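You operate a simulated robot arm through the tools that you are given. There is no shell and no other tool.

The job below is to be done with a simulated robot arm. You get a single attempt, and the scene is never put back.

## Task
Take the brown coin roll on the top of the wall desk and put it away on the teller side of counter 23. Take the orange bundle with the latest date from the top of the back desk and leave it on the form there. Put the blue cup from the top of the front desk in the flat green tray and the red cup in the middle blue file tray. Put the clear glass from the left end of the front desk on the grey bundle there and the green glass on the paper stack there. Open the toner door. Do these in any order. Set down upright: cup, glass.
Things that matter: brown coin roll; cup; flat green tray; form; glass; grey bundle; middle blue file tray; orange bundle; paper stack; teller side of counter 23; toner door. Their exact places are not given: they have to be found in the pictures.

It is judged by the outcome, as a careful person would: the job done as asked, and still so three seconds after it is handed in. It fails if anything else is knocked over, pushed out of place, dropped, spilled or broken.

## Robot
A 6-joint arm with a two-finger parallel gripper on a trunk, on a base that moves. Base frame: it is fixed to the floor where the robot stands at the start and does not move with it; the origin is under the middle of the robot, x ahead of it, y to its left, z up. Units: mm, rad, N and s.
It reaches about 1313 mm from its shoulder. Its first joint turns from -2.897 to 2.897 rad. Places, roughly: brown coin roll [-1500, 1500, 750]; cup [-2500, -2500, 750]; flat green tray (32x19 cm) [-320, -6280, 780]; form [-1500, -750, 750]; glass [-3250, -2750, 750]; grey bundle [-3500, -2500, 750]; middle blue file tray (25x30 cm) [-2580, 1620, 780]; orange bundle [-2000, -500, 750]; paper stack [-3750, -2500, 750]; teller side of counter 23 [-3300, -5800, 800]; toner door [400, -2000, 700]. Payload 3.43 kg.
Tool frame: the origin (TCP) lies between the finger pads and is the grasp point; the fingertips stand 34 mm ahead of it; z points along the fingers, y is the line along which they close. Largest opening 128 mm; finger width 24, thickness 12; the body of the gripper, 48 by 130 mm, starts 96 mm behind the TCP.
Orientation is that of the tool frame in the base frame, as a unit quaternion [w, x, y, z]. With the fingers straight down and closing along the base's y, the tool's x points along the base's -x, its y along +y and its z along -z.

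## Interface
- The arm moves only by the tool apply_moves. Its argument "series" is a list of rows, each a list of 7 numbers: the finger opening in mm, from 0 to 128, then the shift along the base's x, y, z in units of 100 mm (1.0 is 100 mm), then the turn, a rotation vector about the base's x, y, z in units of 60 degrees (1.0 is 60 degrees). In form: [[fingers, dx, dy, dz, rx, ry, rz], ...]. A call has 1 to 20 rows; each row is the pose to reach, as a shift and turn from the pose commanded when the call began. A call with a number of a shift or a turn outside -1 to 1 is refused whole. Each row takes 0.2 s and may step no farther than 50 mm and 0.15 rad from the row before; otherwise, or with a gripper value out of range, the whole call is refused. Where a pose cannot be reached the arm comes as near as it can. A force on the tool above 40 N (or 10 N above the force at the start of the call, whichever is more), or a blocked arm, ends the call early, and 0.2 s more pass. The fingers move at their own pace (about 153 mm/s each) and stop on an object; they squeeze with about 33 N. The grip force told is the motor's: it shows also when the fingers shut on nothing. Time passes only in rows, and 0.2 s behind the last, so rows that repeat a pose let the fingers close. It gives the time, the measured TCP pose, the force on the tool (base axes), the opening and the grip force at its end, in the units of the frame above (readings bear some noise), with the torque about the TCP (base axes, N m) and any sound that the robot's microphone picked up.
- Cameras (640 x 400 px; columns grow to the right, rows downward): "scene" is now at [172.3, 212.2, 1219.3]; the picture's right is [-0.07, -1.00, 0.00], its down [-0.38, 0.03, -0.92] and it looks along [0.92, -0.06, -0.38] (base axes); focal length 259 px, centre (320, 200). "wrist" rides on the gripper at [76, -11, -160] in the tool frame; the picture's right is [0.15, 0.99, 0.00], its down [-0.88, 0.13, -0.46] and it looks along [-0.45, 0.07, 0.89] (tool axes); focal length 234 px, centre (320, 200).
- grab_frame(camera): a new picture of that camera. The clock stands still meanwhile.
- drive_base(legs): drives the robot by 1 to 6 legs, each [ahead, left, turn to the left] in mm, mm and rad, along the robot's own axes; the way and the turn of a leg run together, so that a leg with both is an arc; at most 1500 mm and 3.142 rad a leg. The arm and the cameras ride along, it lands a little off, and it stops where it bumps. It gives what a move gives.
- aim_head(pan, tilt): turns the head with the scene camera to pan (to the left, within 2.496 rad either way) and tilt (down, from -0.506 to 1.204), counted from straight ahead of the robot. It gives what a move gives.
- probe_pixels(camera, pixels): for up to 12 pixels [column, row] of the newest picture of that camera ("zoom" is the newest enlarged one), the place [x, y, z] in the base frame of the surface seen there, good to about 3 mm. The clock stands still meanwhile.
- enlarge(camera, box): a new picture of the part [left, top, right, bottom] of that camera's present view, enlarged. The clock stands still meanwhile.
- close_job(): hands the job in; it is judged then, once.

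Unless the task says otherwise, let go and move clear before handing in.

The tools are called after "Call:" by a JSON object that holds its "op" and its "data". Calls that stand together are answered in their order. apply_moves: Moves the arm, as the interface text tells. Its arguments: {"type":"object","properties":{"series":{"type":"array"}},"required":["series"]} The other tools are called the same way: drive_base (legs) drives the base; aim_head (pan, tilt) turns the head that bears the scene camera; grab_frame (camera) takes a picture; probe_pixels (camera, pixels) gives the place of the surface under pixels of a picture; enlarge (camera, box) takes an enlarged picture of a part of a camera's view; close_job () hands the job in.

At the start:

```text
time_s: 0.0
tcp_pos: [779.8, 111.4, 988.1]
ee_rot: [0.0, 0.0, 1.0, 0.0]
force: [0.5, -0.5, -0.6]
wrist_torque: [-0.01, 0.02, 0.0]
finger_gap: 128.0
grip_force: 0.0
robot x, y, heading: [0.5, -0.4, 0.001]
head pan, tilt (commanded): [-0.066, 0.393]
```

scene: 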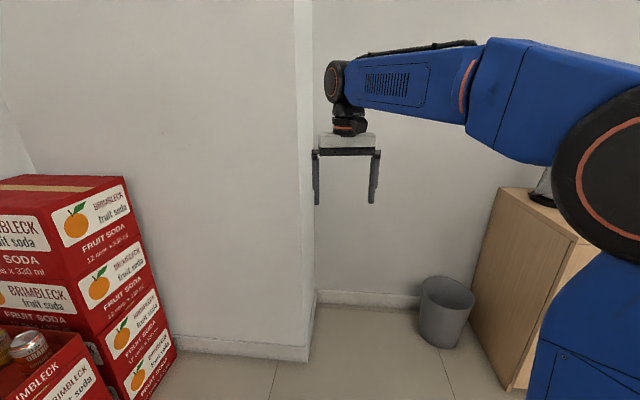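
wrist: 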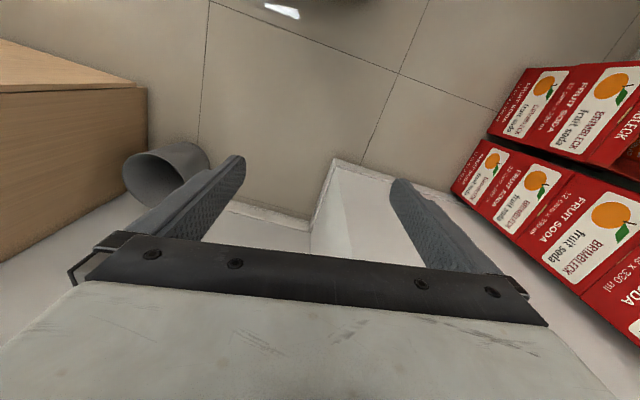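

The first picture shows only a wall corner, soda boxes on the left and a cabinet on the right. I'll turn the head to look around the room.

Call:
{"op": "aim_head", "data": {"pan": -1.2, "tilt": 0.3}}

Call:
{"op": "grab_frame", "data": {"camera": "scene"}}

Call:
{"op": "aim_head", "data": {"pan": -2.3, "tilt": 0.3}}

Call:
{"op": "grab_frame", "data": {"camera": "scene"}}

Call:
{"op": "aim_head", "data": {"pan": 1.2, "tilt": 0.3}}

Call:
{"op": "grab_frame", "data": {"camera": "scene"}}

Call:
{"op": "aim_head", "data": {"pan": 2.4, "tilt": 0.3}}

Call:
{"op": "grab_frame", "data": {"camera": "scene"}}

```text
time_s: 1.4
tcp_pos: [780.2, 111.0, 987.8]
ee_rot: [0.0, 0.0, 1.0, 0.001]
force: [-0.4, 0.6, 0.2]
wrist_torque: [-0.01, 0.0, 0.0]
finger_gap: 128.2
grip_force: 0.1
robot x, y, heading: [0.9, 0.7, 0.002]
head pan, tilt (commanded): [-1.201, 0.3]
```

```text
taken
```

scene: 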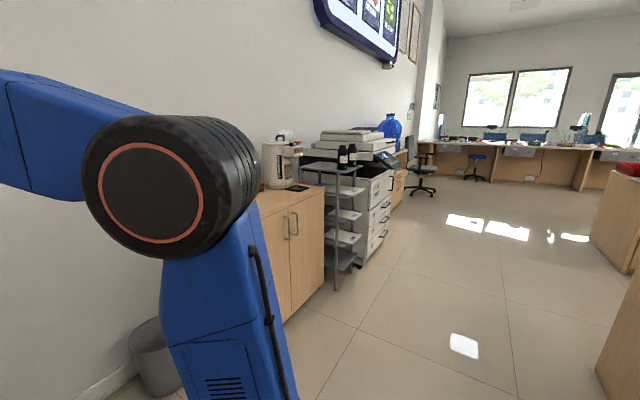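

```text
time_s: 2.7
tcp_pos: [779.9, 111.7, 987.6]
ee_rot: [-0.001, 0.0, 1.0, 0.0]
force: [-0.1, -0.3, 0.7]
wrist_torque: [0.0, 0.0, 0.03]
finger_gap: 128.0
grip_force: 0.2
robot x, y, heading: [1.5, -1.3, 0.002]
head pan, tilt (commanded): [-2.3, 0.3]
```

```text
taken
```

scene: 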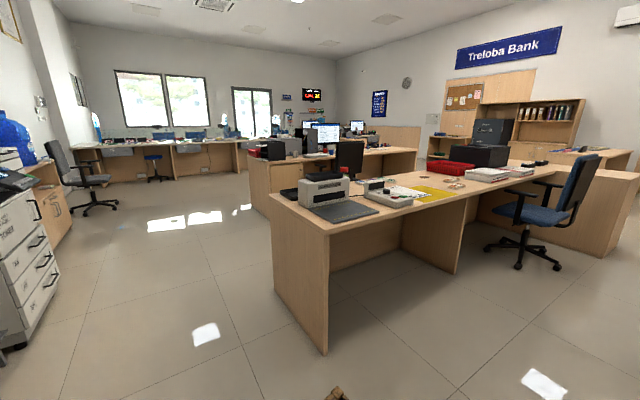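

```text
time_s: 5.6
tcp_pos: [780.0, 110.7, 987.3]
ee_rot: [0.001, 0.0, 1.0, 0.0]
force: [-0.2, -0.2, -0.6]
wrist_torque: [-0.04, 0.0, 0.0]
finger_gap: 128.0
grip_force: 0.0
robot x, y, heading: [-0.8, 1.3, -0.001]
head pan, tilt (commanded): [1.201, 0.3]
```

```text
taken
```

scene: 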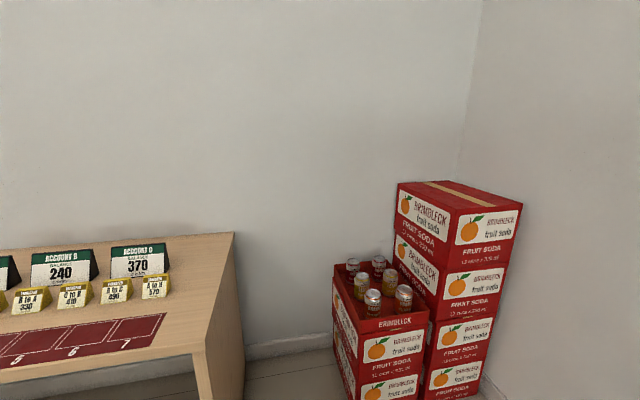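

```text
time_s: 7.0
tcp_pos: [780.3, 110.7, 988.5]
ee_rot: [0.0, 0.001, 1.0, 0.001]
force: [0.3, -0.3, -0.2]
wrist_torque: [-0.01, 0.02, -0.02]
finger_gap: 127.9
grip_force: 0.0
robot x, y, heading: [-0.6, 5.2, -0.003]
head pan, tilt (commanded): [2.4, 0.3]
```

```text
taken
```

scene: 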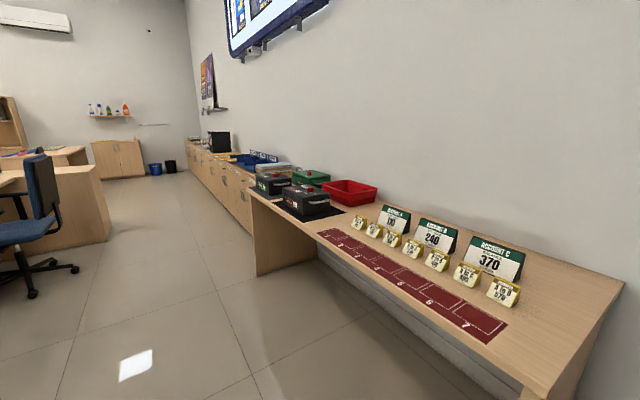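

The pan 2.4 view shows the wall desk (columns 240–620) with cash boxes and signs. I'll enlarge its far end and probe the geometry.

Call:
{"op": "enlarge", "data": {"camera": "scene", "box": [220, 140, 420, 265]}}

Call:
{"op": "probe_pixels", "data": {"camera": "scene", "pixels": [[250, 200], [300, 250], [520, 370], [610, 290], [350, 220], [310, 205], [350, 195], [262, 160], [310, 180], [220, 140], [100, 215], [90, 290]]}}

```text
3.20 times, centred on (320, 202) of scene
```

zoom: 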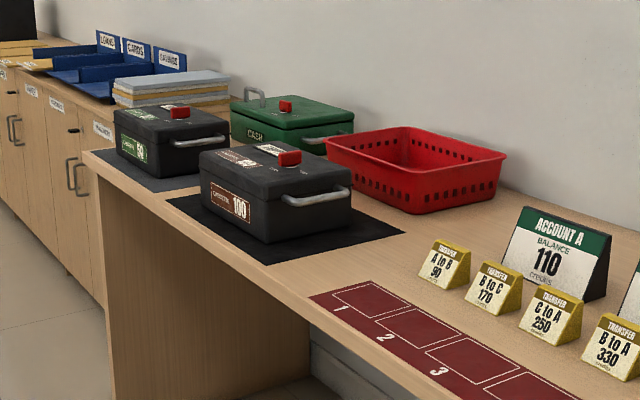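

```text
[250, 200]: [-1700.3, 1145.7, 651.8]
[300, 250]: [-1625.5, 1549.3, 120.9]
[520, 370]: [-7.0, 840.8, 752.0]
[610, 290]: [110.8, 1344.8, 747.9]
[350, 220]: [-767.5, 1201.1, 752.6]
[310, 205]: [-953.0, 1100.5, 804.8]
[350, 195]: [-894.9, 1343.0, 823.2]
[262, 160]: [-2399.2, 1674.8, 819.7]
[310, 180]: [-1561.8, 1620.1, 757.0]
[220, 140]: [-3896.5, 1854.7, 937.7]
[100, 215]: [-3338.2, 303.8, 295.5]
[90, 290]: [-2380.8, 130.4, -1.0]
```

The wall desk top has two black cash boxes, a green one, a red basket, and signs; the coin roll is not yet visible. Now I'll look closely at the desks behind.

Call:
{"op": "aim_head", "data": {"pan": -2.4, "tilt": 0.3}}

Call:
{"op": "enlarge", "data": {"camera": "scene", "box": [200, 120, 400, 245]}}

Call:
{"op": "enlarge", "data": {"camera": "scene", "box": [340, 100, 600, 262]}}

Call:
{"op": "grab_frame", "data": {"camera": "scene"}}

Call:
{"op": "aim_head", "data": {"pan": -1.6, "tilt": 0.3}}

Call:
{"op": "grab_frame", "data": {"camera": "scene"}}

Call:
{"op": "enlarge", "data": {"camera": "scene", "box": [20, 90, 220, 215]}}

Call:
{"op": "enlarge", "data": {"camera": "scene", "box": [200, 70, 420, 208]}}

```text
time_s: 10.8
tcp_pos: [778.7, 111.1, 988.8]
ee_rot: [-0.001, 0.0, 1.0, 0.001]
force: [-0.3, -0.3, 0.3]
wrist_torque: [0.02, 0.0, 0.02]
finger_gap: 128.0
grip_force: 0.0
robot x, y, heading: [-1.0, 0.2, 0.001]
head pan, tilt (commanded): [-2.4, 0.3]
```

```text
3.20 times, centred on (300, 182) of scene
```

zoom: 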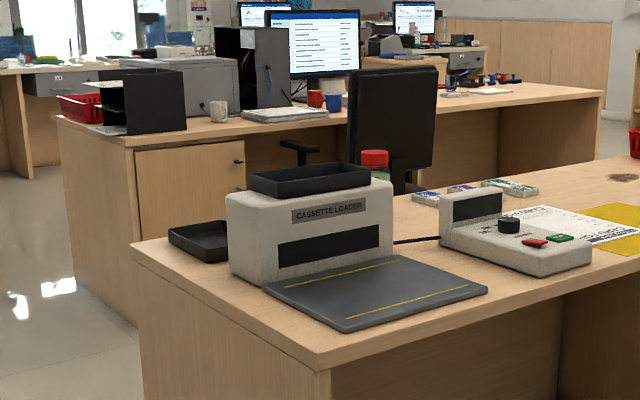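

```text
2.46 times, centred on (470, 181) of scene
```

zoom: 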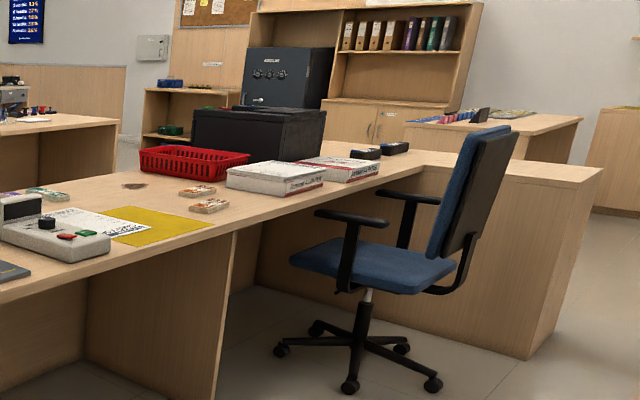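

```text
taken
```

scene: 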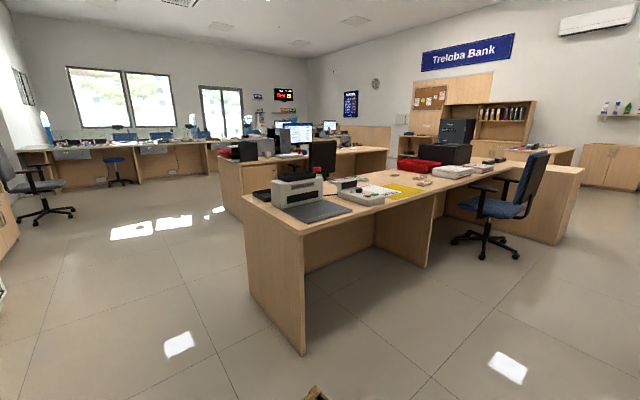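

```text
time_s: 11.9
tcp_pos: [779.5, 111.7, 988.0]
ee_rot: [-0.001, 0.0, 1.0, 0.0]
force: [-0.3, 0.1, -0.8]
wrist_torque: [0.02, 0.0, 0.0]
finger_gap: 128.0
grip_force: 0.1
robot x, y, heading: [-1.0, -2.1, -0.004]
head pan, tilt (commanded): [-1.6, 0.3]
```

```text
taken
```

scene: 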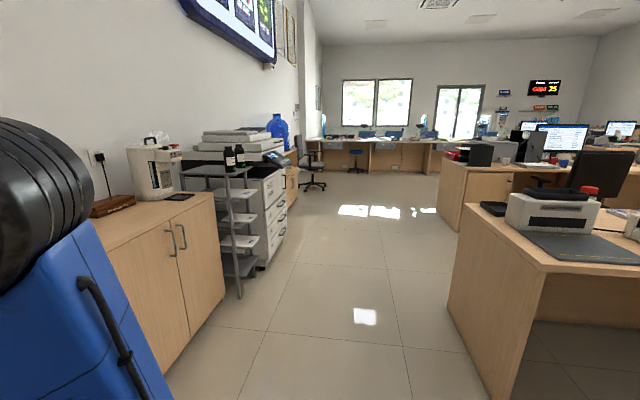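

```text
3.20 times, centred on (120, 152) of scene
```

zoom: 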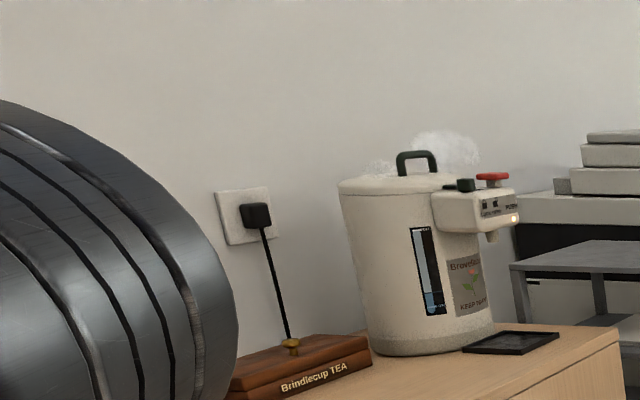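

```text
2.90 times, centred on (310, 139) of scene
```

zoom: 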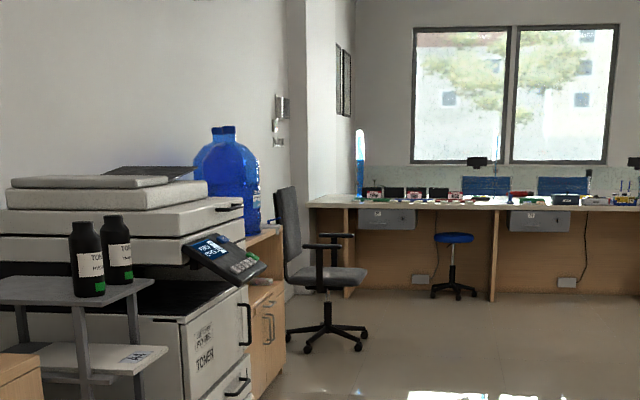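

The copier's front (columns 180–290 in this view) shows a TONER label; I'll probe the geometry of the copier, rack, and desks.

Call:
{"op": "probe_pixels", "data": {"camera": "zoom", "pixels": [[205, 340], [245, 325], [245, 385], [190, 320], [90, 260], [120, 255], [70, 285], [150, 285], [210, 245], [240, 260], [180, 200], [250, 250]]}}

Call:
{"op": "enlarge", "data": {"camera": "scene", "box": [180, 120, 340, 300]}}

Call:
{"op": "enlarge", "data": {"camera": "scene", "box": [300, 110, 480, 180]}}

Call:
{"op": "enlarge", "data": {"camera": "scene", "box": [440, 90, 640, 215]}}

```text
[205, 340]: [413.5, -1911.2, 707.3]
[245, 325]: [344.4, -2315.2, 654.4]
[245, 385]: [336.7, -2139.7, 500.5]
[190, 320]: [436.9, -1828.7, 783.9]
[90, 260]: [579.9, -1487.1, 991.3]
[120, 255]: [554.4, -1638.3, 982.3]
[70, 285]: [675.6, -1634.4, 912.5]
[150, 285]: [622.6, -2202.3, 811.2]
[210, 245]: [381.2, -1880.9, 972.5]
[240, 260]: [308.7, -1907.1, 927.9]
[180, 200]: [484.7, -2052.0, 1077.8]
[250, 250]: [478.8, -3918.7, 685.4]
```

```text
2.22 times, centred on (260, 210) of scene
```

zoom: 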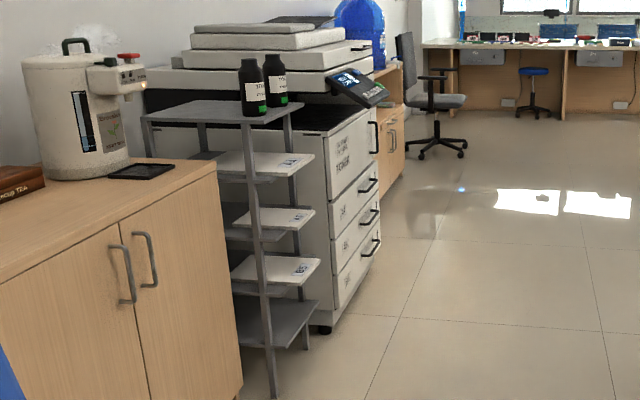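

```text
3.56 times, centred on (390, 145) of scene
```

zoom: 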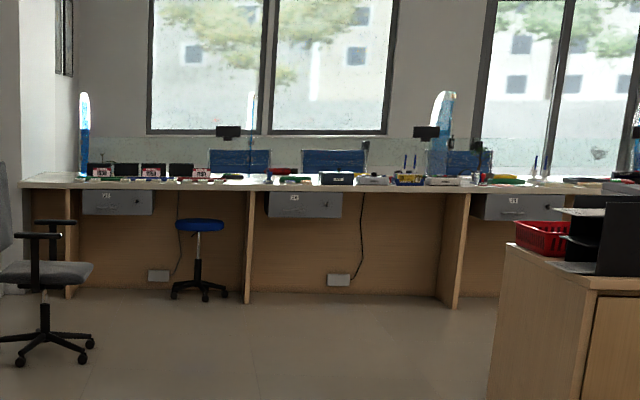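

```text
3.20 times, centred on (540, 152) of scene
```

zoom: 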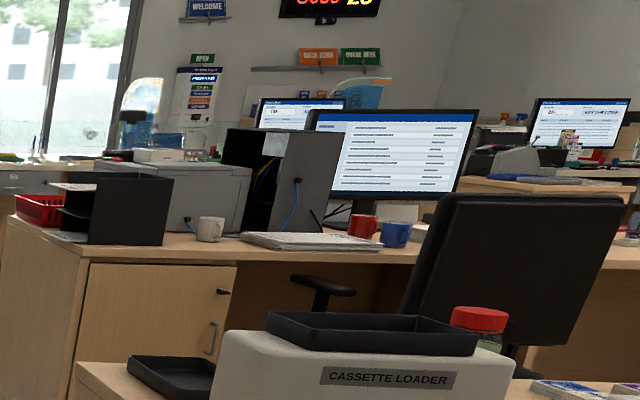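

The copier front faces -x with its TONER door near [410,-1900,710], and a small brown thing shows at the bottom of the -2.4 view (315,395) near the robot. I'll look downward around the robot.

Call:
{"op": "aim_head", "data": {"pan": -2.4, "tilt": 1.0}}

Call:
{"op": "grab_frame", "data": {"camera": "scene"}}

Call:
{"op": "aim_head", "data": {"pan": -1.2, "tilt": 1.0}}

Call:
{"op": "grab_frame", "data": {"camera": "scene"}}

Call:
{"op": "aim_head", "data": {"pan": 2.4, "tilt": 1.0}}

Call:
{"op": "grab_frame", "data": {"camera": "scene"}}

Call:
{"op": "aim_head", "data": {"pan": 0.5, "tilt": 1.0}}

Call:
{"op": "grab_frame", "data": {"camera": "scene"}}

```text
time_s: 13.1
tcp_pos: [779.3, 112.2, 988.3]
ee_rot: [0.0, 0.0, 1.0, 0.0]
force: [-0.7, 0.2, -0.2]
wrist_torque: [-0.02, -0.01, 0.03]
finger_gap: 128.3
grip_force: 0.0
robot x, y, heading: [-1.8, -4.6, -0.002]
head pan, tilt (commanded): [-2.4, 1.0]
```

```text
taken
```

scene: 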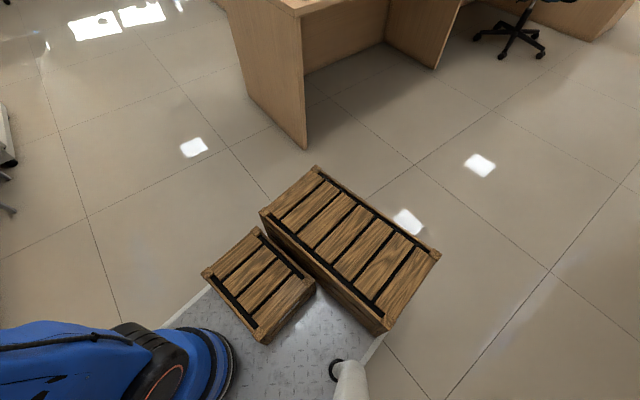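

```text
time_s: 14.5
tcp_pos: [780.1, 111.1, 987.9]
ee_rot: [0.0, 0.0, 1.0, 0.0]
force: [-0.2, 0.8, -0.2]
wrist_torque: [0.01, 0.0, -0.06]
finger_gap: 128.2
grip_force: 0.0
robot x, y, heading: [-0.3, -2.9, -0.0]
head pan, tilt (commanded): [-1.201, 1.0]
```

```text
taken
```

scene: 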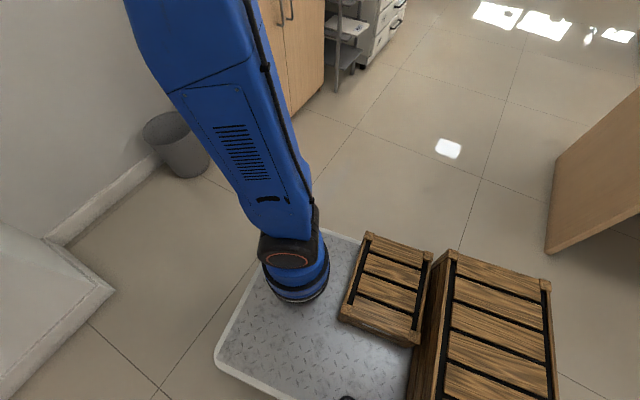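

```text
time_s: 17.5
tcp_pos: [779.8, 112.6, 987.7]
ee_rot: [0.0, -0.001, 1.0, -0.001]
force: [-1.3, 0.0, 1.2]
wrist_torque: [0.03, -0.02, 0.05]
finger_gap: 128.2
grip_force: 0.0
robot x, y, heading: [0.6, -2.9, -0.005]
head pan, tilt (commanded): [2.4, 1.0]
```

```text
taken
```

scene: 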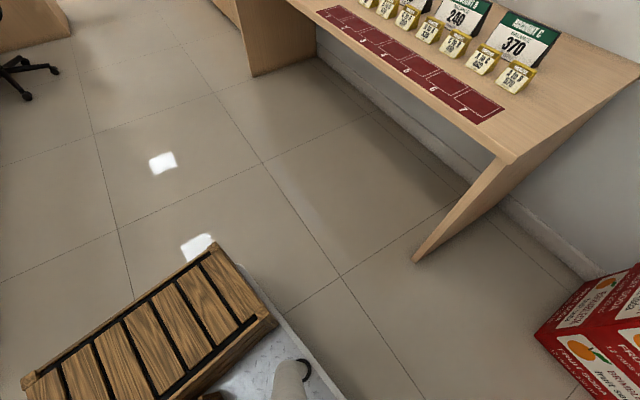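

```text
time_s: 19.4
tcp_pos: [779.6, 112.3, 987.5]
ee_rot: [-0.001, 0.001, 1.0, 0.001]
force: [-0.2, 0.3, 0.2]
wrist_torque: [-0.01, -0.03, -0.01]
finger_gap: 128.3
grip_force: 0.1
robot x, y, heading: [-1.6, -0.2, 0.003]
head pan, tilt (commanded): [0.499, 1.0]
```

```text
taken
```

scene: 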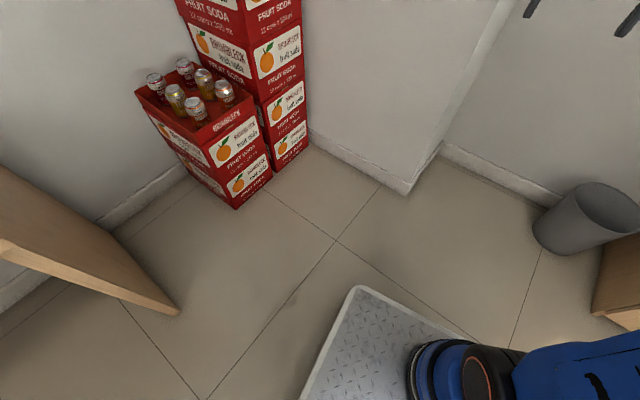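

The base is a metal plate with the arm on a column and two wooden crates riding at its rear. I'll probe the plate and crates for the footprint.

Call:
{"op": "probe_pixels", "data": {"camera": "scene", "pixels": [[360, 290], [310, 395], [470, 335], [410, 192], [300, 115], [180, 310], [5, 250], [260, 160], [240, 205], [540, 225], [600, 180], [595, 310]]}}

Call:
{"op": "aim_head", "data": {"pan": -2.1, "tilt": 1.15}}

Call:
{"op": "grab_frame", "data": {"camera": "scene"}}

Call:
{"op": "probe_pixels", "data": {"camera": "scene", "pixels": [[360, 290], [310, 395], [470, 335], [410, 192], [300, 115], [180, 310], [240, 250], [260, 160], [340, 205], [540, 225], [600, 180], [450, 310]]}}

```text
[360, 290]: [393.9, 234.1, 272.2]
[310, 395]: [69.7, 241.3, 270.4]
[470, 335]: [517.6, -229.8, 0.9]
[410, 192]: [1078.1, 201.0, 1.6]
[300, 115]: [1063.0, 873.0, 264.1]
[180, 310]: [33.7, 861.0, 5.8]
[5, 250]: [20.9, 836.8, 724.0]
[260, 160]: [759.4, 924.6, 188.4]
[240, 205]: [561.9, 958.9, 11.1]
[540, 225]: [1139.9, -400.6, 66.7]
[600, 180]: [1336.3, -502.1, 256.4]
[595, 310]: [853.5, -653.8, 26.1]
```

```text
time_s: 21.7
tcp_pos: [780.4, 110.3, 987.8]
ee_rot: [0.0, 0.0, 1.0, 0.0]
force: [-0.7, -0.6, 0.5]
wrist_torque: [0.01, 0.0, 0.02]
finger_gap: 127.9
grip_force: 0.1
robot x, y, heading: [-2.6, -0.8, -0.0]
head pan, tilt (commanded): [-2.1, 1.15]
```

```text
taken
```

scene: 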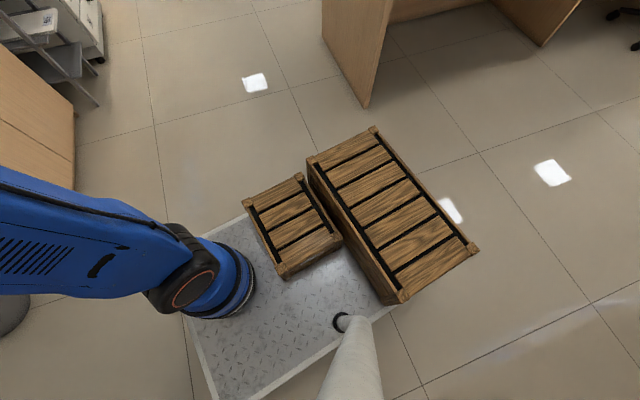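

```text
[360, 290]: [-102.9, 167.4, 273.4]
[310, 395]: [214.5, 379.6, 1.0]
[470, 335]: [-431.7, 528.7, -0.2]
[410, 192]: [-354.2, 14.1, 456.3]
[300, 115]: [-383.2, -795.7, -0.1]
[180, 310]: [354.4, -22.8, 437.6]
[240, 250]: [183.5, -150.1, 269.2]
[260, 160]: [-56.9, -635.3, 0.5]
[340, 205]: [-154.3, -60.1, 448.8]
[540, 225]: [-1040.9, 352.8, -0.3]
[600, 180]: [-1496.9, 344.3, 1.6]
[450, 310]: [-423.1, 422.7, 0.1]
```

Plate top is at z≈270 and crates ride to z≈455. I'll probe the crate corners and the arm's base ring for the footprint.

Call:
{"op": "probe_pixels", "data": {"camera": "scene", "pixels": [[372, 132], [476, 248], [402, 298], [312, 165], [388, 312], [246, 203], [212, 390], [252, 270], [230, 310], [195, 300], [342, 322], [350, 350]]}}

```text
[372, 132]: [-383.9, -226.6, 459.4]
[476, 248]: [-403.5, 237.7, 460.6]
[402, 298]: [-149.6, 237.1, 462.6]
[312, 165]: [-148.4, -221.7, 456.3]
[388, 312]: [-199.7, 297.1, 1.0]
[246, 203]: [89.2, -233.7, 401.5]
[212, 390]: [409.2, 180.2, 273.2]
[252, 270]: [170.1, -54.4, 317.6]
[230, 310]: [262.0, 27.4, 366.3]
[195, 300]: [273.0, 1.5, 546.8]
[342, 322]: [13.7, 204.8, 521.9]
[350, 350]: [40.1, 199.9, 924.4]
```

The footprint is about ±420 by ±260 mm with the arm axis near (270,-55). Now I'll map the back desk and the open floor.

Call:
{"op": "aim_head", "data": {"pan": -2.4, "tilt": 0.4}}

Call:
{"op": "grab_frame", "data": {"camera": "scene"}}

Call:
{"op": "probe_pixels", "data": {"camera": "scene", "pixels": [[303, 325], [245, 165], [302, 205], [425, 235], [450, 155], [345, 170], [405, 160], [420, 153], [555, 215], [470, 200], [220, 185], [388, 120]]}}

Call:
{"op": "enlarge", "data": {"camera": "scene", "box": [320, 110, 480, 210]}}

```text
time_s: 22.8
tcp_pos: [779.7, 111.4, 987.0]
ee_rot: [-0.001, 0.0, 1.0, 0.0]
force: [-0.4, -0.7, 0.9]
wrist_torque: [-0.01, -0.03, 0.01]
finger_gap: 127.9
grip_force: 0.0
robot x, y, heading: [-2.9, 1.5, -0.001]
head pan, tilt (commanded): [-2.4, 0.4]
```

```text
taken
```

scene: 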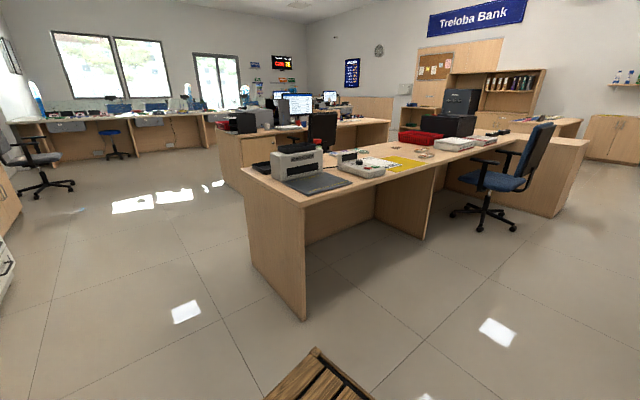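

```text
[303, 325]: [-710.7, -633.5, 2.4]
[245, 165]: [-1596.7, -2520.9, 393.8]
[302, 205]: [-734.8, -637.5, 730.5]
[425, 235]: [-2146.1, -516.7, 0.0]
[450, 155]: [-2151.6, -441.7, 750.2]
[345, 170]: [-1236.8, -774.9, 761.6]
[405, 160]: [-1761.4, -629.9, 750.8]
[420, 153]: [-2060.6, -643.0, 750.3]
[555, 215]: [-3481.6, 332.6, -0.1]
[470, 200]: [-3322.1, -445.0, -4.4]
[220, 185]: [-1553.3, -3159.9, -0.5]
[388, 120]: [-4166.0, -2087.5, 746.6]
```

```text
4.00 times, centred on (400, 160) of scene
```

zoom: 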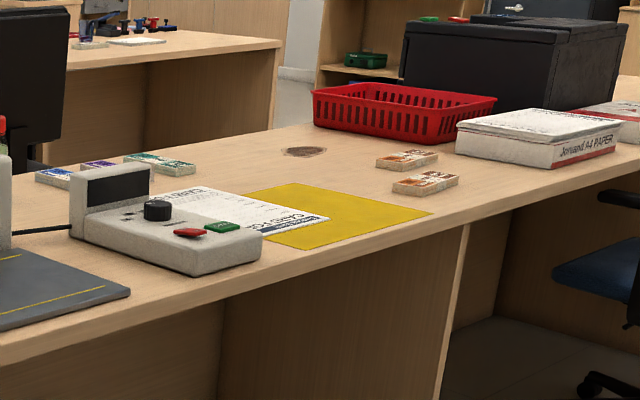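

The back desk's near edge runs from about (-735,-637) to (-2150,-440), with a form on a yellow sheet and two orange bundles at zoom (405,160) and (425,183). First I'll tuck the arm back a little before driving to the copier.

Call:
{"op": "apply_moves", "data": {"series": [[100, -0.4, 0, 0.1, 0, 0, 0], [60, -0.8, 0, 0.2, 0, 0, 0], [40, -1, 0, 0.3, 0, 0, 0]]}}

Call:
{"op": "apply_moves", "data": {"series": [[40, -0.4, -0.1, 0.1, 0, 0, 0], [40, -0.8, -0.3, 0.2, 0, 0, 0], [40, -1, -0.5, 0.3, 0, 0, 0]]}}

Call:
{"op": "aim_head", "data": {"pan": -0.4, "tilt": 0.5}}

Call:
{"op": "grab_frame", "data": {"camera": "scene"}}

```text
time_s: 23.6
tcp_pos: [680.1, 112.3, 1017.8]
ee_rot: [0.0, 0.0, 1.0, 0.0]
force: [0.0, 0.7, 0.5]
wrist_torque: [0.0, 0.02, 0.03]
finger_gap: 40.0
grip_force: 0.1
robot x, y, heading: [-1.5, 2.3, -0.002]
head pan, tilt (commanded): [-2.4, 0.4]
```

```text
time_s: 24.4
tcp_pos: [579.7, 60.3, 1046.3]
ee_rot: [-0.002, 0.0, 1.0, 0.0]
force: [0.1, -1.1, 0.3]
wrist_torque: [-0.02, 0.07, 0.06]
finger_gap: 39.7
grip_force: 0.0
robot x, y, heading: [-1.6, -3.5, 0.001]
head pan, tilt (commanded): [-2.4, 0.4]
```

```text
time_s: 26.3
tcp_pos: [581.0, 61.0, 1045.7]
ee_rot: [0.0, -0.001, 1.0, 0.0]
force: [-0.4, 0.3, -0.3]
wrist_torque: [-0.01, 0.01, 0.0]
finger_gap: 39.8
grip_force: 0.0
robot x, y, heading: [-0.7, -1.3, 0.002]
head pan, tilt (commanded): [-0.4, 0.499]
```

```text
taken
```

scene: 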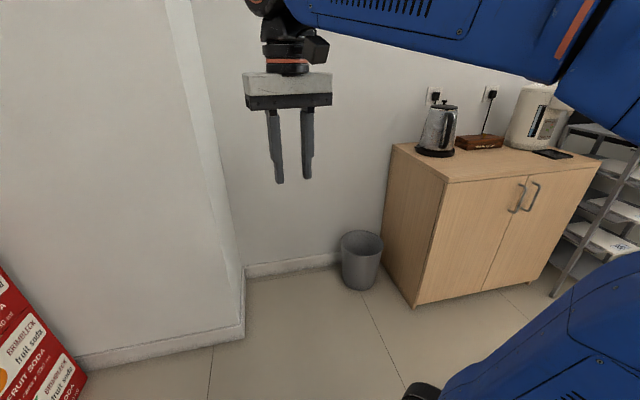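

The gripper is tucked; the elbow swings out on the right (columns 550–640). I'll probe it to know how far it stands out.

Call:
{"op": "aim_head", "data": {"pan": -1.3, "tilt": 0.1}}

Call:
{"op": "grab_frame", "data": {"camera": "scene"}}

Call:
{"op": "probe_pixels", "data": {"camera": "scene", "pixels": [[60, 100], [150, 150], [200, 150], [100, 300], [200, 250], [250, 200], [150, 80], [30, 200], [180, 300], [120, 200], [220, 120], [160, 380]]}}

```text
time_s: 27.5
tcp_pos: [580.5, 59.1, 1046.6]
ee_rot: [0.0, 0.0, 1.0, 0.0]
force: [-0.1, 0.9, -0.6]
wrist_torque: [-0.03, -0.03, -0.01]
finger_gap: 39.8
grip_force: 0.0
robot x, y, heading: [0.9, -1.0, -0.0]
head pan, tilt (commanded): [-1.3, 0.099]
```

```text
taken
```

scene: 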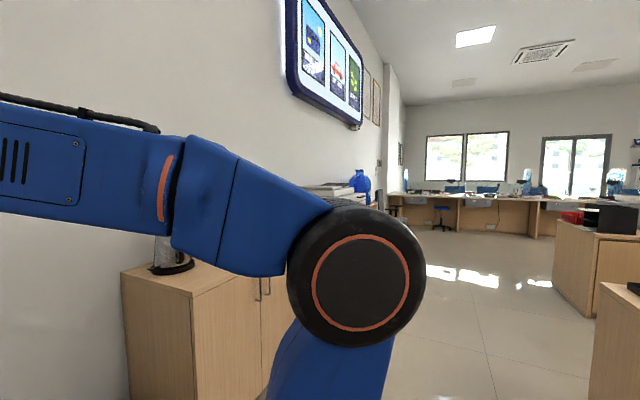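

```text
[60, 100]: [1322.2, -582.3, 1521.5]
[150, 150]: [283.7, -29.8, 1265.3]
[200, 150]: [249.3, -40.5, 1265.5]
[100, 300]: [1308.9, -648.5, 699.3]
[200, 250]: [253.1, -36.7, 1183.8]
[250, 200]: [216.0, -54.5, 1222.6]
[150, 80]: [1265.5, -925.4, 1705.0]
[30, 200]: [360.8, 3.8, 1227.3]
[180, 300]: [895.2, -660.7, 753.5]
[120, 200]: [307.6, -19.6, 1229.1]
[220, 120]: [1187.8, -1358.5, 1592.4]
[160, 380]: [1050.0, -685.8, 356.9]
```

The elbow folds above the plate near (190,-50,1170), so the tucked arm stays nearly within the footprint. I'll turn right and drive toward the copier at x≈-200.

Call:
{"op": "drive_base", "data": {"legs": [[0, 0, -1.571], [1300, -250, 0]]}}

Call:
{"op": "aim_head", "data": {"pan": 0.8, "tilt": 0.4}}

Call:
{"op": "grab_frame", "data": {"camera": "scene"}}

```text
time_s: 38.0
tcp_pos: [-135.1, -1911.1, 1045.7]
ee_rot: [0.0, 0.697, 0.717, 0.0]
force: [-0.5, 0.3, 0.1]
wrist_torque: [-0.01, 0.03, -0.01]
finger_gap: 39.7
grip_force: 0.0
robot x, y, heading: [-212.0, -1330.7, -1.541]
head pan, tilt (commanded): [-1.3, 0.099]
```

```text
time_s: 40.0
tcp_pos: [-135.2, -1910.5, 1046.9]
ee_rot: [0.0, 0.697, 0.717, -0.001]
force: [-0.3, -0.5, -0.9]
wrist_torque: [-0.04, -0.01, -0.03]
finger_gap: 39.7
grip_force: 0.0
robot x, y, heading: [-212.2, -1339.5, -1.543]
head pan, tilt (commanded): [0.799, 0.4]
```

```text
taken
```

scene: 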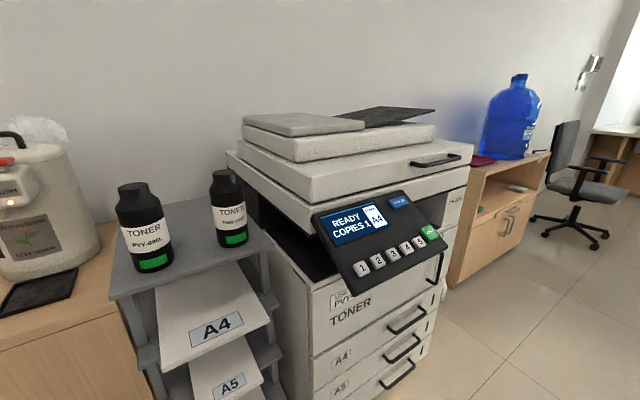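

The copier's TONER door is seen under the control panel with a vertical handle at (440,265). I'll enlarge and probe it.

Call:
{"op": "enlarge", "data": {"camera": "scene", "box": [280, 180, 480, 400]}}

Call:
{"op": "probe_pixels", "data": {"camera": "scene", "pixels": [[317, 300], [317, 350], [350, 315], [445, 265], [440, 290], [438, 300], [360, 290], [425, 245], [400, 325], [330, 240], [380, 190], [270, 320]]}}

```text
1.82 times, centred on (380, 290) of scene
```

zoom: 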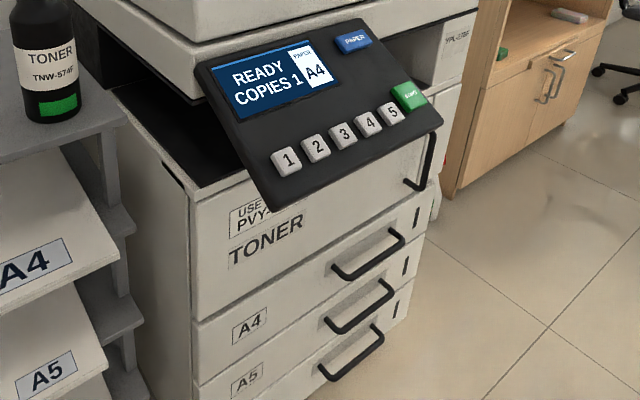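

```text
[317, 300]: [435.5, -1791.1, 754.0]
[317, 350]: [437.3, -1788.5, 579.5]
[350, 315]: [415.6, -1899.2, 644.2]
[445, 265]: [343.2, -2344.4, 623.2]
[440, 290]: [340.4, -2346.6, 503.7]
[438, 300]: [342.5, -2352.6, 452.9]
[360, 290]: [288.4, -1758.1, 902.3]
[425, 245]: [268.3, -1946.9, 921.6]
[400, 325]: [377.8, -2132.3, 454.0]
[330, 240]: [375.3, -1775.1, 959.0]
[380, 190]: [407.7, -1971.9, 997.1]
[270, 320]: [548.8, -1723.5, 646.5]
```

The door face runs from about (435,-1790) to (340,-2346), so the room is rotated about -0.17 rad. I'll drive to stand squarely in front of the copier.

Call:
{"op": "drive_base", "data": {"legs": [[806, -331, 0], [0, 0, 1.373]]}}

Call:
{"op": "aim_head", "data": {"pan": -0.1, "tilt": 0.5}}

Call:
{"op": "grab_frame", "data": {"camera": "scene"}}

```text
time_s: 48.0
tcp_pos: [66.7, -2152.0, 1046.9]
ee_rot: [0.0, 0.07, 0.998, 0.0]
force: [0.0, 0.2, -0.2]
wrist_torque: [0.01, 0.01, 0.03]
finger_gap: 39.8
grip_force: 0.0
robot x, y, heading: [-517.2, -2133.2, -0.141]
head pan, tilt (commanded): [0.799, 0.4]
```

```text
time_s: 49.2
tcp_pos: [67.5, -2151.4, 1047.2]
ee_rot: [0.0, 0.07, 0.998, 0.001]
force: [-0.3, -0.2, 0.4]
wrist_torque: [-0.03, -0.02, -0.02]
finger_gap: 39.9
grip_force: 0.0
robot x, y, heading: [-515.9, -2128.8, -0.135]
head pan, tilt (commanded): [-0.099, 0.499]
```

```text
taken
```

scene: 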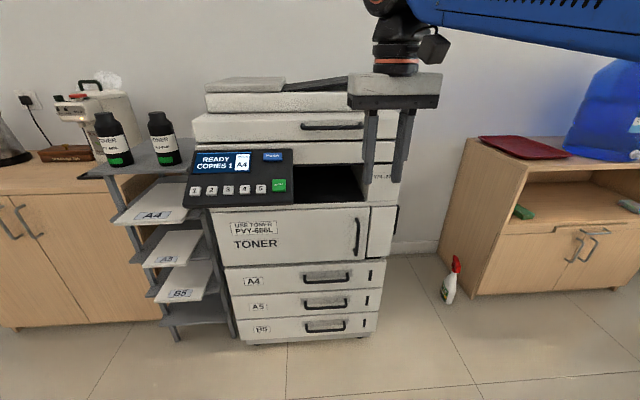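

The toner door is squarely ahead, its vertical handle near (357,235), with the control panel above-left. I'll enlarge and probe the handle and edges.

Call:
{"op": "enlarge", "data": {"camera": "scene", "box": [200, 190, 420, 280]}}

Call:
{"op": "probe_pixels", "data": {"camera": "scene", "pixels": [[357, 222], [357, 235], [357, 250], [345, 235], [362, 232], [366, 235], [213, 240], [225, 260], [366, 258], [366, 210], [396, 222], [330, 210]]}}

```text
2.91 times, centred on (310, 235) of scene
```

zoom: 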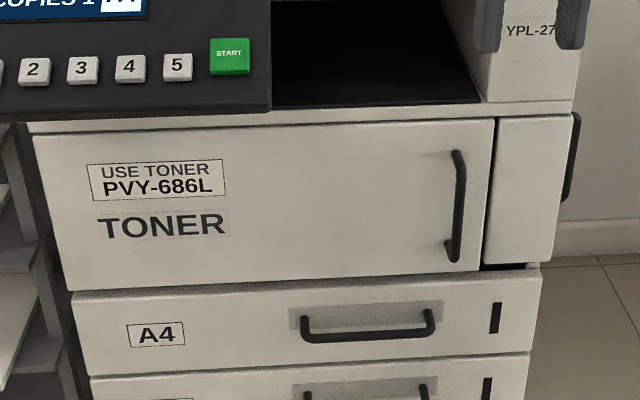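

```text
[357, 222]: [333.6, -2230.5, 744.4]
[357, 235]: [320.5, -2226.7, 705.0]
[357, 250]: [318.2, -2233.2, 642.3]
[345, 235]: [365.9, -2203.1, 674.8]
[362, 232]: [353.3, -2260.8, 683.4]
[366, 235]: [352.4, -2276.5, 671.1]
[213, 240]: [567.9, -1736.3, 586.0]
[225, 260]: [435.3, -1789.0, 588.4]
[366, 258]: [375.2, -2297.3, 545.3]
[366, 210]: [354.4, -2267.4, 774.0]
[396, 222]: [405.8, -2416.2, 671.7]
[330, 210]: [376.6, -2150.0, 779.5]
```

The handle is a vertical bar at about (319,-2230) from z 640 to 745, standing ~40 mm off the door, hinged at left near (435,-1789). I'll back the base off 250 mm for arm room and then turn the gripper level.

Call:
{"op": "drive_base", "data": {"legs": [[-250, 0, -0.03]]}}

Call:
{"op": "apply_moves", "data": {"series": [[40, 0.2, 0, -0.2, -0.025, -0.14, 0], [60, 0.4, 0, -0.4, -0.048, -0.27, 0], [70, 0.6, 0, -0.6, -0.07, -0.4, 0], [70, 0.8, 0, -0.8, -0.092, -0.53, 0], [70, 0.9, 0, -0.9, -0.113, -0.65, 0], [70, 1, 0, -1, -0.127, -0.74, 0]]}}

```text
time_s: 51.0
tcp_pos: [-177.1, -2132.5, 1047.9]
ee_rot: [0.0, 0.087, 0.996, 0.0]
force: [1.5, 0.2, -0.6]
wrist_torque: [0.02, 0.0, 0.01]
finger_gap: 39.6
grip_force: 0.0
robot x, y, heading: [-759.4, -2093.5, -0.171]
head pan, tilt (commanded): [-0.099, 0.499]
```

```text
time_s: 52.4
tcp_pos: [-76.2, -2131.0, 947.1]
ee_rot: [0.383, 0.079, 0.92, -0.032]
force: [-0.2, 0.1, 0.3]
wrist_torque: [-0.02, -0.03, -0.01]
finger_gap: 70.1
grip_force: 0.1
robot x, y, heading: [-759.7, -2091.9, -0.172]
head pan, tilt (commanded): [-0.099, 0.499]
```

The gripper is tilted 45° as planned. I'll complete the tilt while lowering and advancing toward a pre-approach point at (211,-2211,695).

Call:
{"op": "apply_moves", "data": {"series": [[70, 0.15, -0.05, -0.2, -0.022, -0.13, 0], [70, 0.3, -0.1, -0.4, -0.045, -0.26, 0], [70, 0.5, -0.15, -0.6, -0.068, -0.39, 0], [70, 0.7, -0.2, -0.8, -0.09, -0.52, 0], [70, 0.9, -0.25, -0.9, -0.11, -0.64, 0], [70, 1, -0.3, -1, -0.128, -0.742, 0]]}}

Call:
{"op": "apply_moves", "data": {"series": [[70, 0.3, -0.1, -0.4, 0, 0, 0], [70, 0.6, -0.2, -0.8, 0, 0, 0], [70, 0.9, -0.3, -1, 0, 0, 0], [70, 1, -0.35, -1, 0, 0, 0]]}}

Call:
{"op": "apply_moves", "data": {"series": [[70, 0.3, -0.05, -0.25, 0, 0, 0], [70, 0.6, -0.1, -0.5, 0, 0, 0], [70, 0.85, -0.15, -0.5, 0, 0, 0]]}}

Call:
{"op": "grab_frame", "data": {"camera": "scene"}}

Call:
{"op": "grab_frame", "data": {"camera": "wrist"}}

```text
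time_s: 53.8
tcp_pos: [32.0, -2158.9, 856.1]
ee_rot: [0.706, 0.061, 0.703, -0.06]
force: [0.0, -0.3, 0.8]
wrist_torque: [0.01, 0.01, 0.0]
finger_gap: 69.5
grip_force: 0.2
out of reach, approached as far as the arm can: row 6
robot x, y, heading: [-758.2, -2091.7, -0.172]
head pan, tilt (commanded): [-0.099, 0.499]
```

```text
refused: row 1 steps farther than a row can; nothing moved
```

```text
time_s: 54.6
tcp_pos: [117.6, -2173.5, 806.2]
ee_rot: [0.707, 0.06, 0.703, -0.059]
force: [0.2, 0.1, 0.0]
wrist_torque: [0.02, 0.03, 0.01]
finger_gap: 70.1
grip_force: 0.0
robot x, y, heading: [-754.7, -2089.2, -0.174]
head pan, tilt (commanded): [-0.099, 0.499]
```

```text
taken
```

scene: 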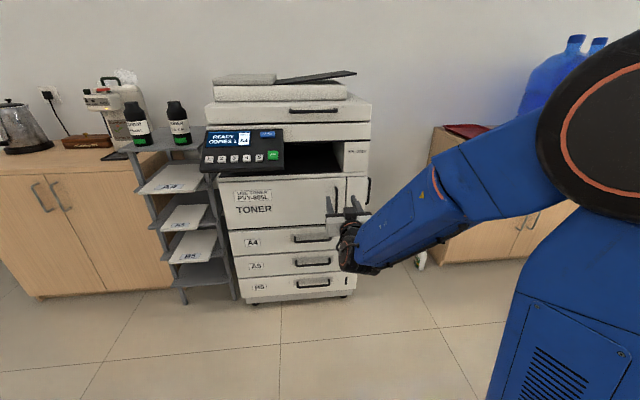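

```text
taken
```

wrist: 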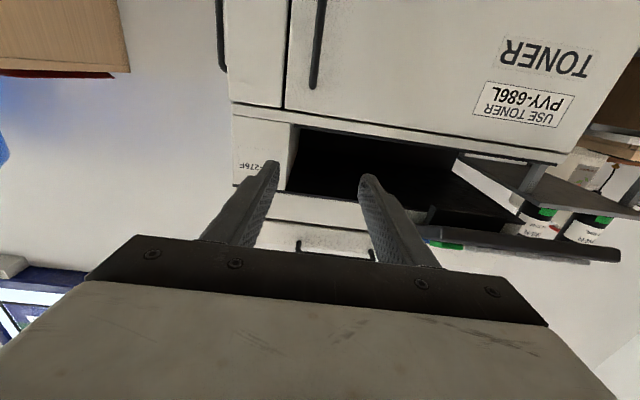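

The gripper is now level at (118,-2174,806), wrist picture shows the handle bar at (318,45). I'll lower it toward z 695 in front of the handle.

Call:
{"op": "apply_moves", "data": {"series": [[70, 0.15, -0.1, -0.35, 0, 0, 0], [70, 0.3, -0.2, -0.7, 0, 0, 0], [70, 0.5, -0.3, -1, 0, 0, 0]]}}

Call:
{"op": "grab_frame", "data": {"camera": "wrist"}}

Call:
{"op": "grab_frame", "data": {"camera": "scene"}}

```text
time_s: 55.4
tcp_pos: [167.1, -2200.0, 708.0]
ee_rot: [0.705, 0.06, 0.704, -0.064]
force: [0.1, -0.3, 0.3]
wrist_torque: [-0.01, 0.0, -0.03]
finger_gap: 70.3
grip_force: 0.1
out of reach, approached as far as the arm can: row 3
robot x, y, heading: [-759.9, -2094.9, -0.172]
head pan, tilt (commanded): [-0.099, 0.499]
```

```text
taken
```

wrist: 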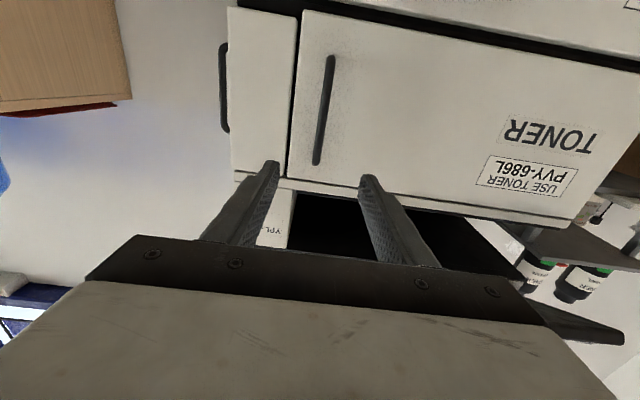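

```text
taken
```

scene: 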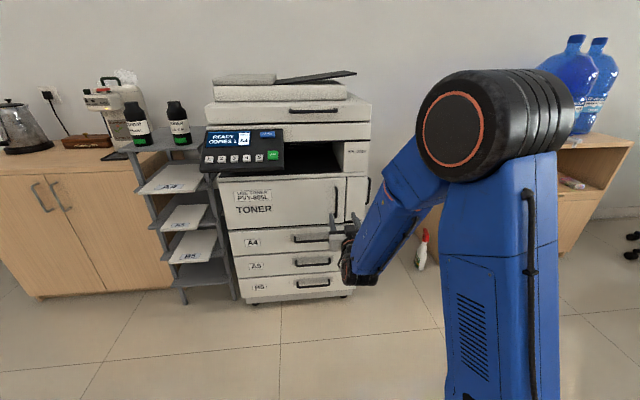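

The wrist picture shows the bar at (325,110) nearly centered between the fingers. I'll probe the bar from the wrist camera to refine.

Call:
{"op": "probe_pixels", "data": {"camera": "wrist", "pixels": [[327, 75], [323, 110], [318, 145], [345, 110], [300, 110], [400, 60], [400, 160], [290, 160]]}}

```text
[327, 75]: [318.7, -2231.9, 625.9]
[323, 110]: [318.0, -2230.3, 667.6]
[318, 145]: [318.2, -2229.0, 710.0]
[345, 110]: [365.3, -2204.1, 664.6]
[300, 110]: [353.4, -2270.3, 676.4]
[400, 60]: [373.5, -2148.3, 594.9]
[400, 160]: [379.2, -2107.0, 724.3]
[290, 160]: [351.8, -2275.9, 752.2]
```

The bar is at (318,-2230), z 600–735, so the tool axis is aligned within a few mm. I'll advance, open 70 mm, then close on the bar.

Call:
{"op": "apply_moves", "data": {"series": [[70, 0.35, -0.07, 0, 0, 0, 0], [70, 0.7, -0.14, -0.05, 0, 0, 0], [70, 1, -0.2, -0.1, 0, 0, 0]]}}

Call:
{"op": "apply_moves", "data": {"series": [[70, 0.2, -0.04, 0, 0, 0, 0], [70, 0.42, -0.08, 0, 0, 0, 0]]}}

Call:
{"op": "grab_frame", "data": {"camera": "wrist"}}

```text
time_s: 56.2
tcp_pos: [269.7, -2215.2, 698.6]
ee_rot: [0.705, 0.063, 0.703, -0.065]
force: [0.0, 0.1, -0.3]
wrist_torque: [-0.01, -0.01, 0.03]
finger_gap: 70.0
grip_force: 0.0
out of reach, approached as far as the arm can: row 3
robot x, y, heading: [-762.4, -2093.0, -0.168]
head pan, tilt (commanded): [-0.099, 0.499]
```

```text
time_s: 56.8
tcp_pos: [310.7, -2217.2, 697.7]
ee_rot: [0.705, 0.066, 0.703, -0.061]
force: [-0.1, -0.6, -0.4]
wrist_torque: [0.01, 0.04, 0.01]
finger_gap: 70.1
grip_force: 0.2
out of reach, approached as far as the arm can: row 1, 2
robot x, y, heading: [-759.8, -2093.2, -0.173]
head pan, tilt (commanded): [-0.099, 0.499]
```

```text
taken
```

wrist: 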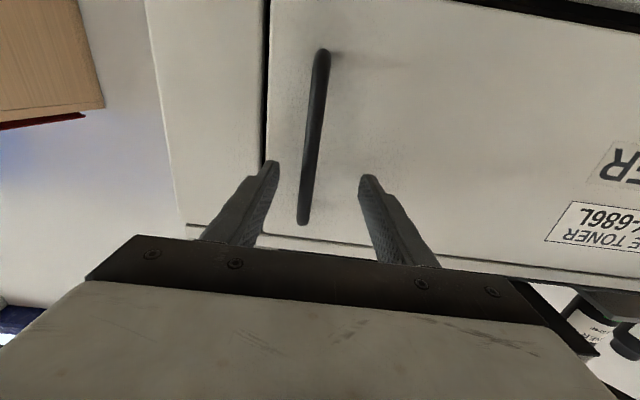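

The bar (308,140 in the wrist view) is between the fingers but ~11 mm off-centre and the level pose is at the arm's limit. I'll tilt the gripper 10° downward and shift laterally.

Call:
{"op": "apply_moves", "data": {"series": [[70, 0, -0.05, 0, 0.014, 0.082, 0], [70, -0.01, -0.11, -0.05, 0.028, 0.164, 0]]}}

Call:
{"op": "grab_frame", "data": {"camera": "wrist"}}

```text
time_s: 57.4
tcp_pos: [310.2, -2229.1, 693.8]
ee_rot: [0.642, 0.065, 0.762, -0.054]
force: [0.1, -0.2, -0.1]
wrist_torque: [-0.05, -0.01, -0.01]
finger_gap: 70.0
grip_force: 0.1
robot x, y, heading: [-758.2, -2091.9, -0.171]
head pan, tilt (commanded): [-0.099, 0.499]
```

```text
taken
```

wrist: 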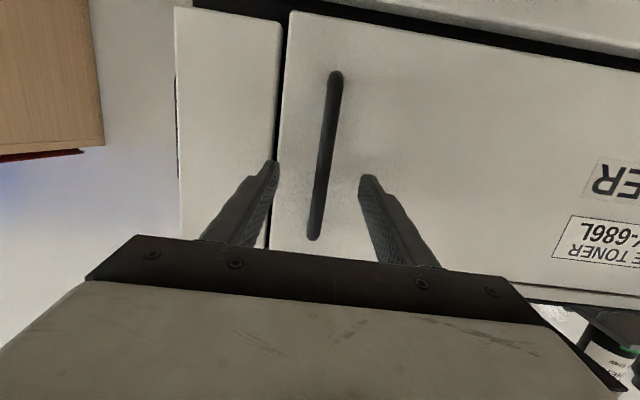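

The bar is now centered at (322,170) between the fingers. I'll close on it.

Call:
{"op": "apply_moves", "data": {"series": [[30, 0, 0, 0, 0, 0, 0], [5, 0, 0, 0, 0, 0, 0], [5, 0, 0, 0, 0, 0, 0]]}}

Call:
{"op": "grab_frame", "data": {"camera": "wrist"}}

```text
time_s: 58.2
tcp_pos: [310.4, -2227.7, 694.6]
ee_rot: [0.642, 0.065, 0.762, -0.054]
force: [3.2, 9.5, 0.9]
wrist_torque: [0.06, 0.61, 0.19]
finger_gap: 11.8
grip_force: 45.0
robot x, y, heading: [-758.8, -2092.3, -0.171]
head pan, tilt (commanded): [-0.099, 0.499]
```

```text
taken
```

wrist: 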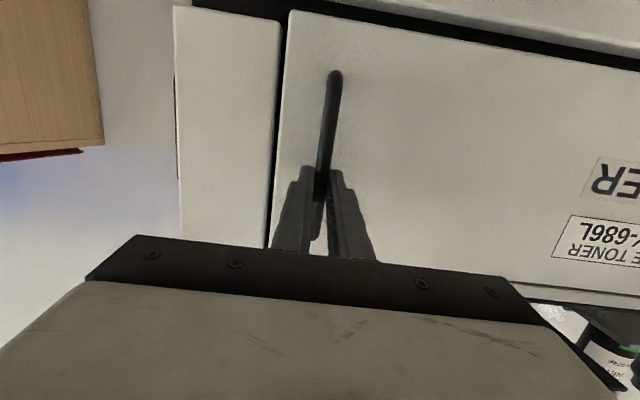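

The fingers hold the bar at an 11.8 mm gap. I'll pull along an arc about the left hinge, turning the gripper with it.

Call:
{"op": "apply_moves", "data": {"series": [[5, -0.219, 0.062, 0, 0, 0, -0.048], [5, -0.435, 0.135, 0, 0, 0, -0.0955], [5, -0.646, 0.218, 0, 0, 0, -0.143], [5, -0.854, 0.312, 0, 0, 0, -0.191]]}}

Call:
{"op": "grab_frame", "data": {"camera": "scene"}}

```text
time_s: 59.2
tcp_pos: [226.1, -2192.4, 694.2]
ee_rot: [0.634, 0.137, 0.753, -0.115]
force: [2.5, 5.4, -1.8]
wrist_torque: [0.04, 0.12, 0.12]
finger_gap: 11.8
grip_force: 44.9
robot x, y, heading: [-760.8, -2089.8, -0.174]
head pan, tilt (commanded): [-0.099, 0.499]
stopped in row 4: the force on the tool passed its limit at 43 N (the readings are from after the stop); the commanded pose is now the measured one
```

```text
taken
```

scene: 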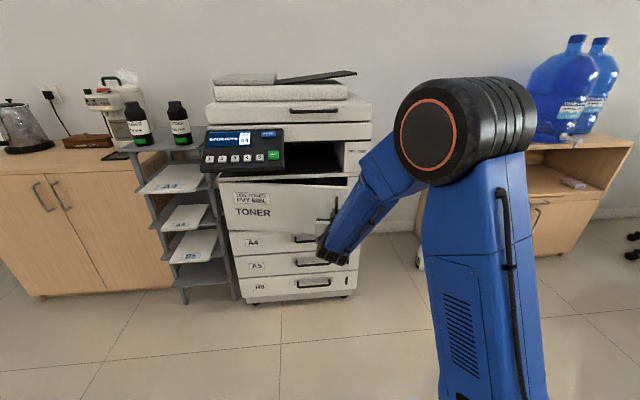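

The door is swinging open; the measured path puts the hinge near (445,-1789). I'll continue the arc with the refined centre.

Call:
{"op": "apply_moves", "data": {"series": [[5, -0.199, 0.114, 0, 0, 0, -0.048], [5, -0.392, 0.239, 0, 0, 0, -0.0955], [5, -0.578, 0.372, 0, 0, 0, -0.143], [5, -0.758, 0.515, 0, 0, 0, -0.191], [5, -0.93, 0.667, 0, 0, 0, -0.239]]}}

```text
time_s: 60.4
tcp_pos: [132.2, -2126.4, 693.2]
ee_rot: [0.615, 0.231, 0.729, -0.193]
force: [-3.1, -3.1, 2.0]
wrist_torque: [-0.38, -0.27, -0.05]
finger_gap: 12.0
grip_force: 44.9
robot x, y, heading: [-754.6, -2092.7, -0.175]
head pan, tilt (commanded): [-0.099, 0.499]
```

The arc ran smoothly to about 0.45 rad. I'll continue the swing.

Call:
{"op": "apply_moves", "data": {"series": [[5, -0.165, 0.161, 0, 0, 0, -0.048], [5, -0.321, 0.329, 0, 0, 0, -0.0955], [5, -0.469, 0.505, 0, 0, 0, -0.143], [5, -0.608, 0.689, 0, 0, 0, -0.191], [5, -0.738, 0.879, 0, 0, 0, -0.239], [5, -0.811, 0.996, 0, 0, 0, -0.267]]}}

Call:
{"op": "grab_frame", "data": {"camera": "scene"}}

```text
time_s: 61.6
tcp_pos: [63.9, -2048.9, 694.0]
ee_rot: [0.589, 0.31, 0.699, -0.262]
force: [-3.6, -2.7, 2.7]
wrist_torque: [-0.68, -0.65, -0.1]
finger_gap: 12.0
grip_force: 45.1
robot x, y, heading: [-758.7, -2088.0, -0.177]
head pan, tilt (commanded): [-0.099, 0.499]
stopped in row 5: the force on the tool passed its limit at 45 N (the readings are from after the stop); the commanded pose is now the measured one
```

```text
taken
```

scene: 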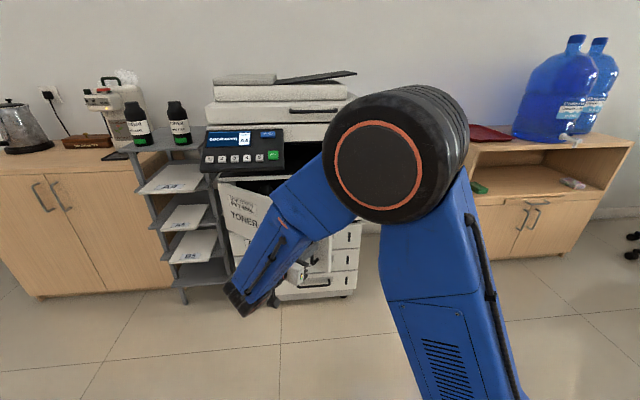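

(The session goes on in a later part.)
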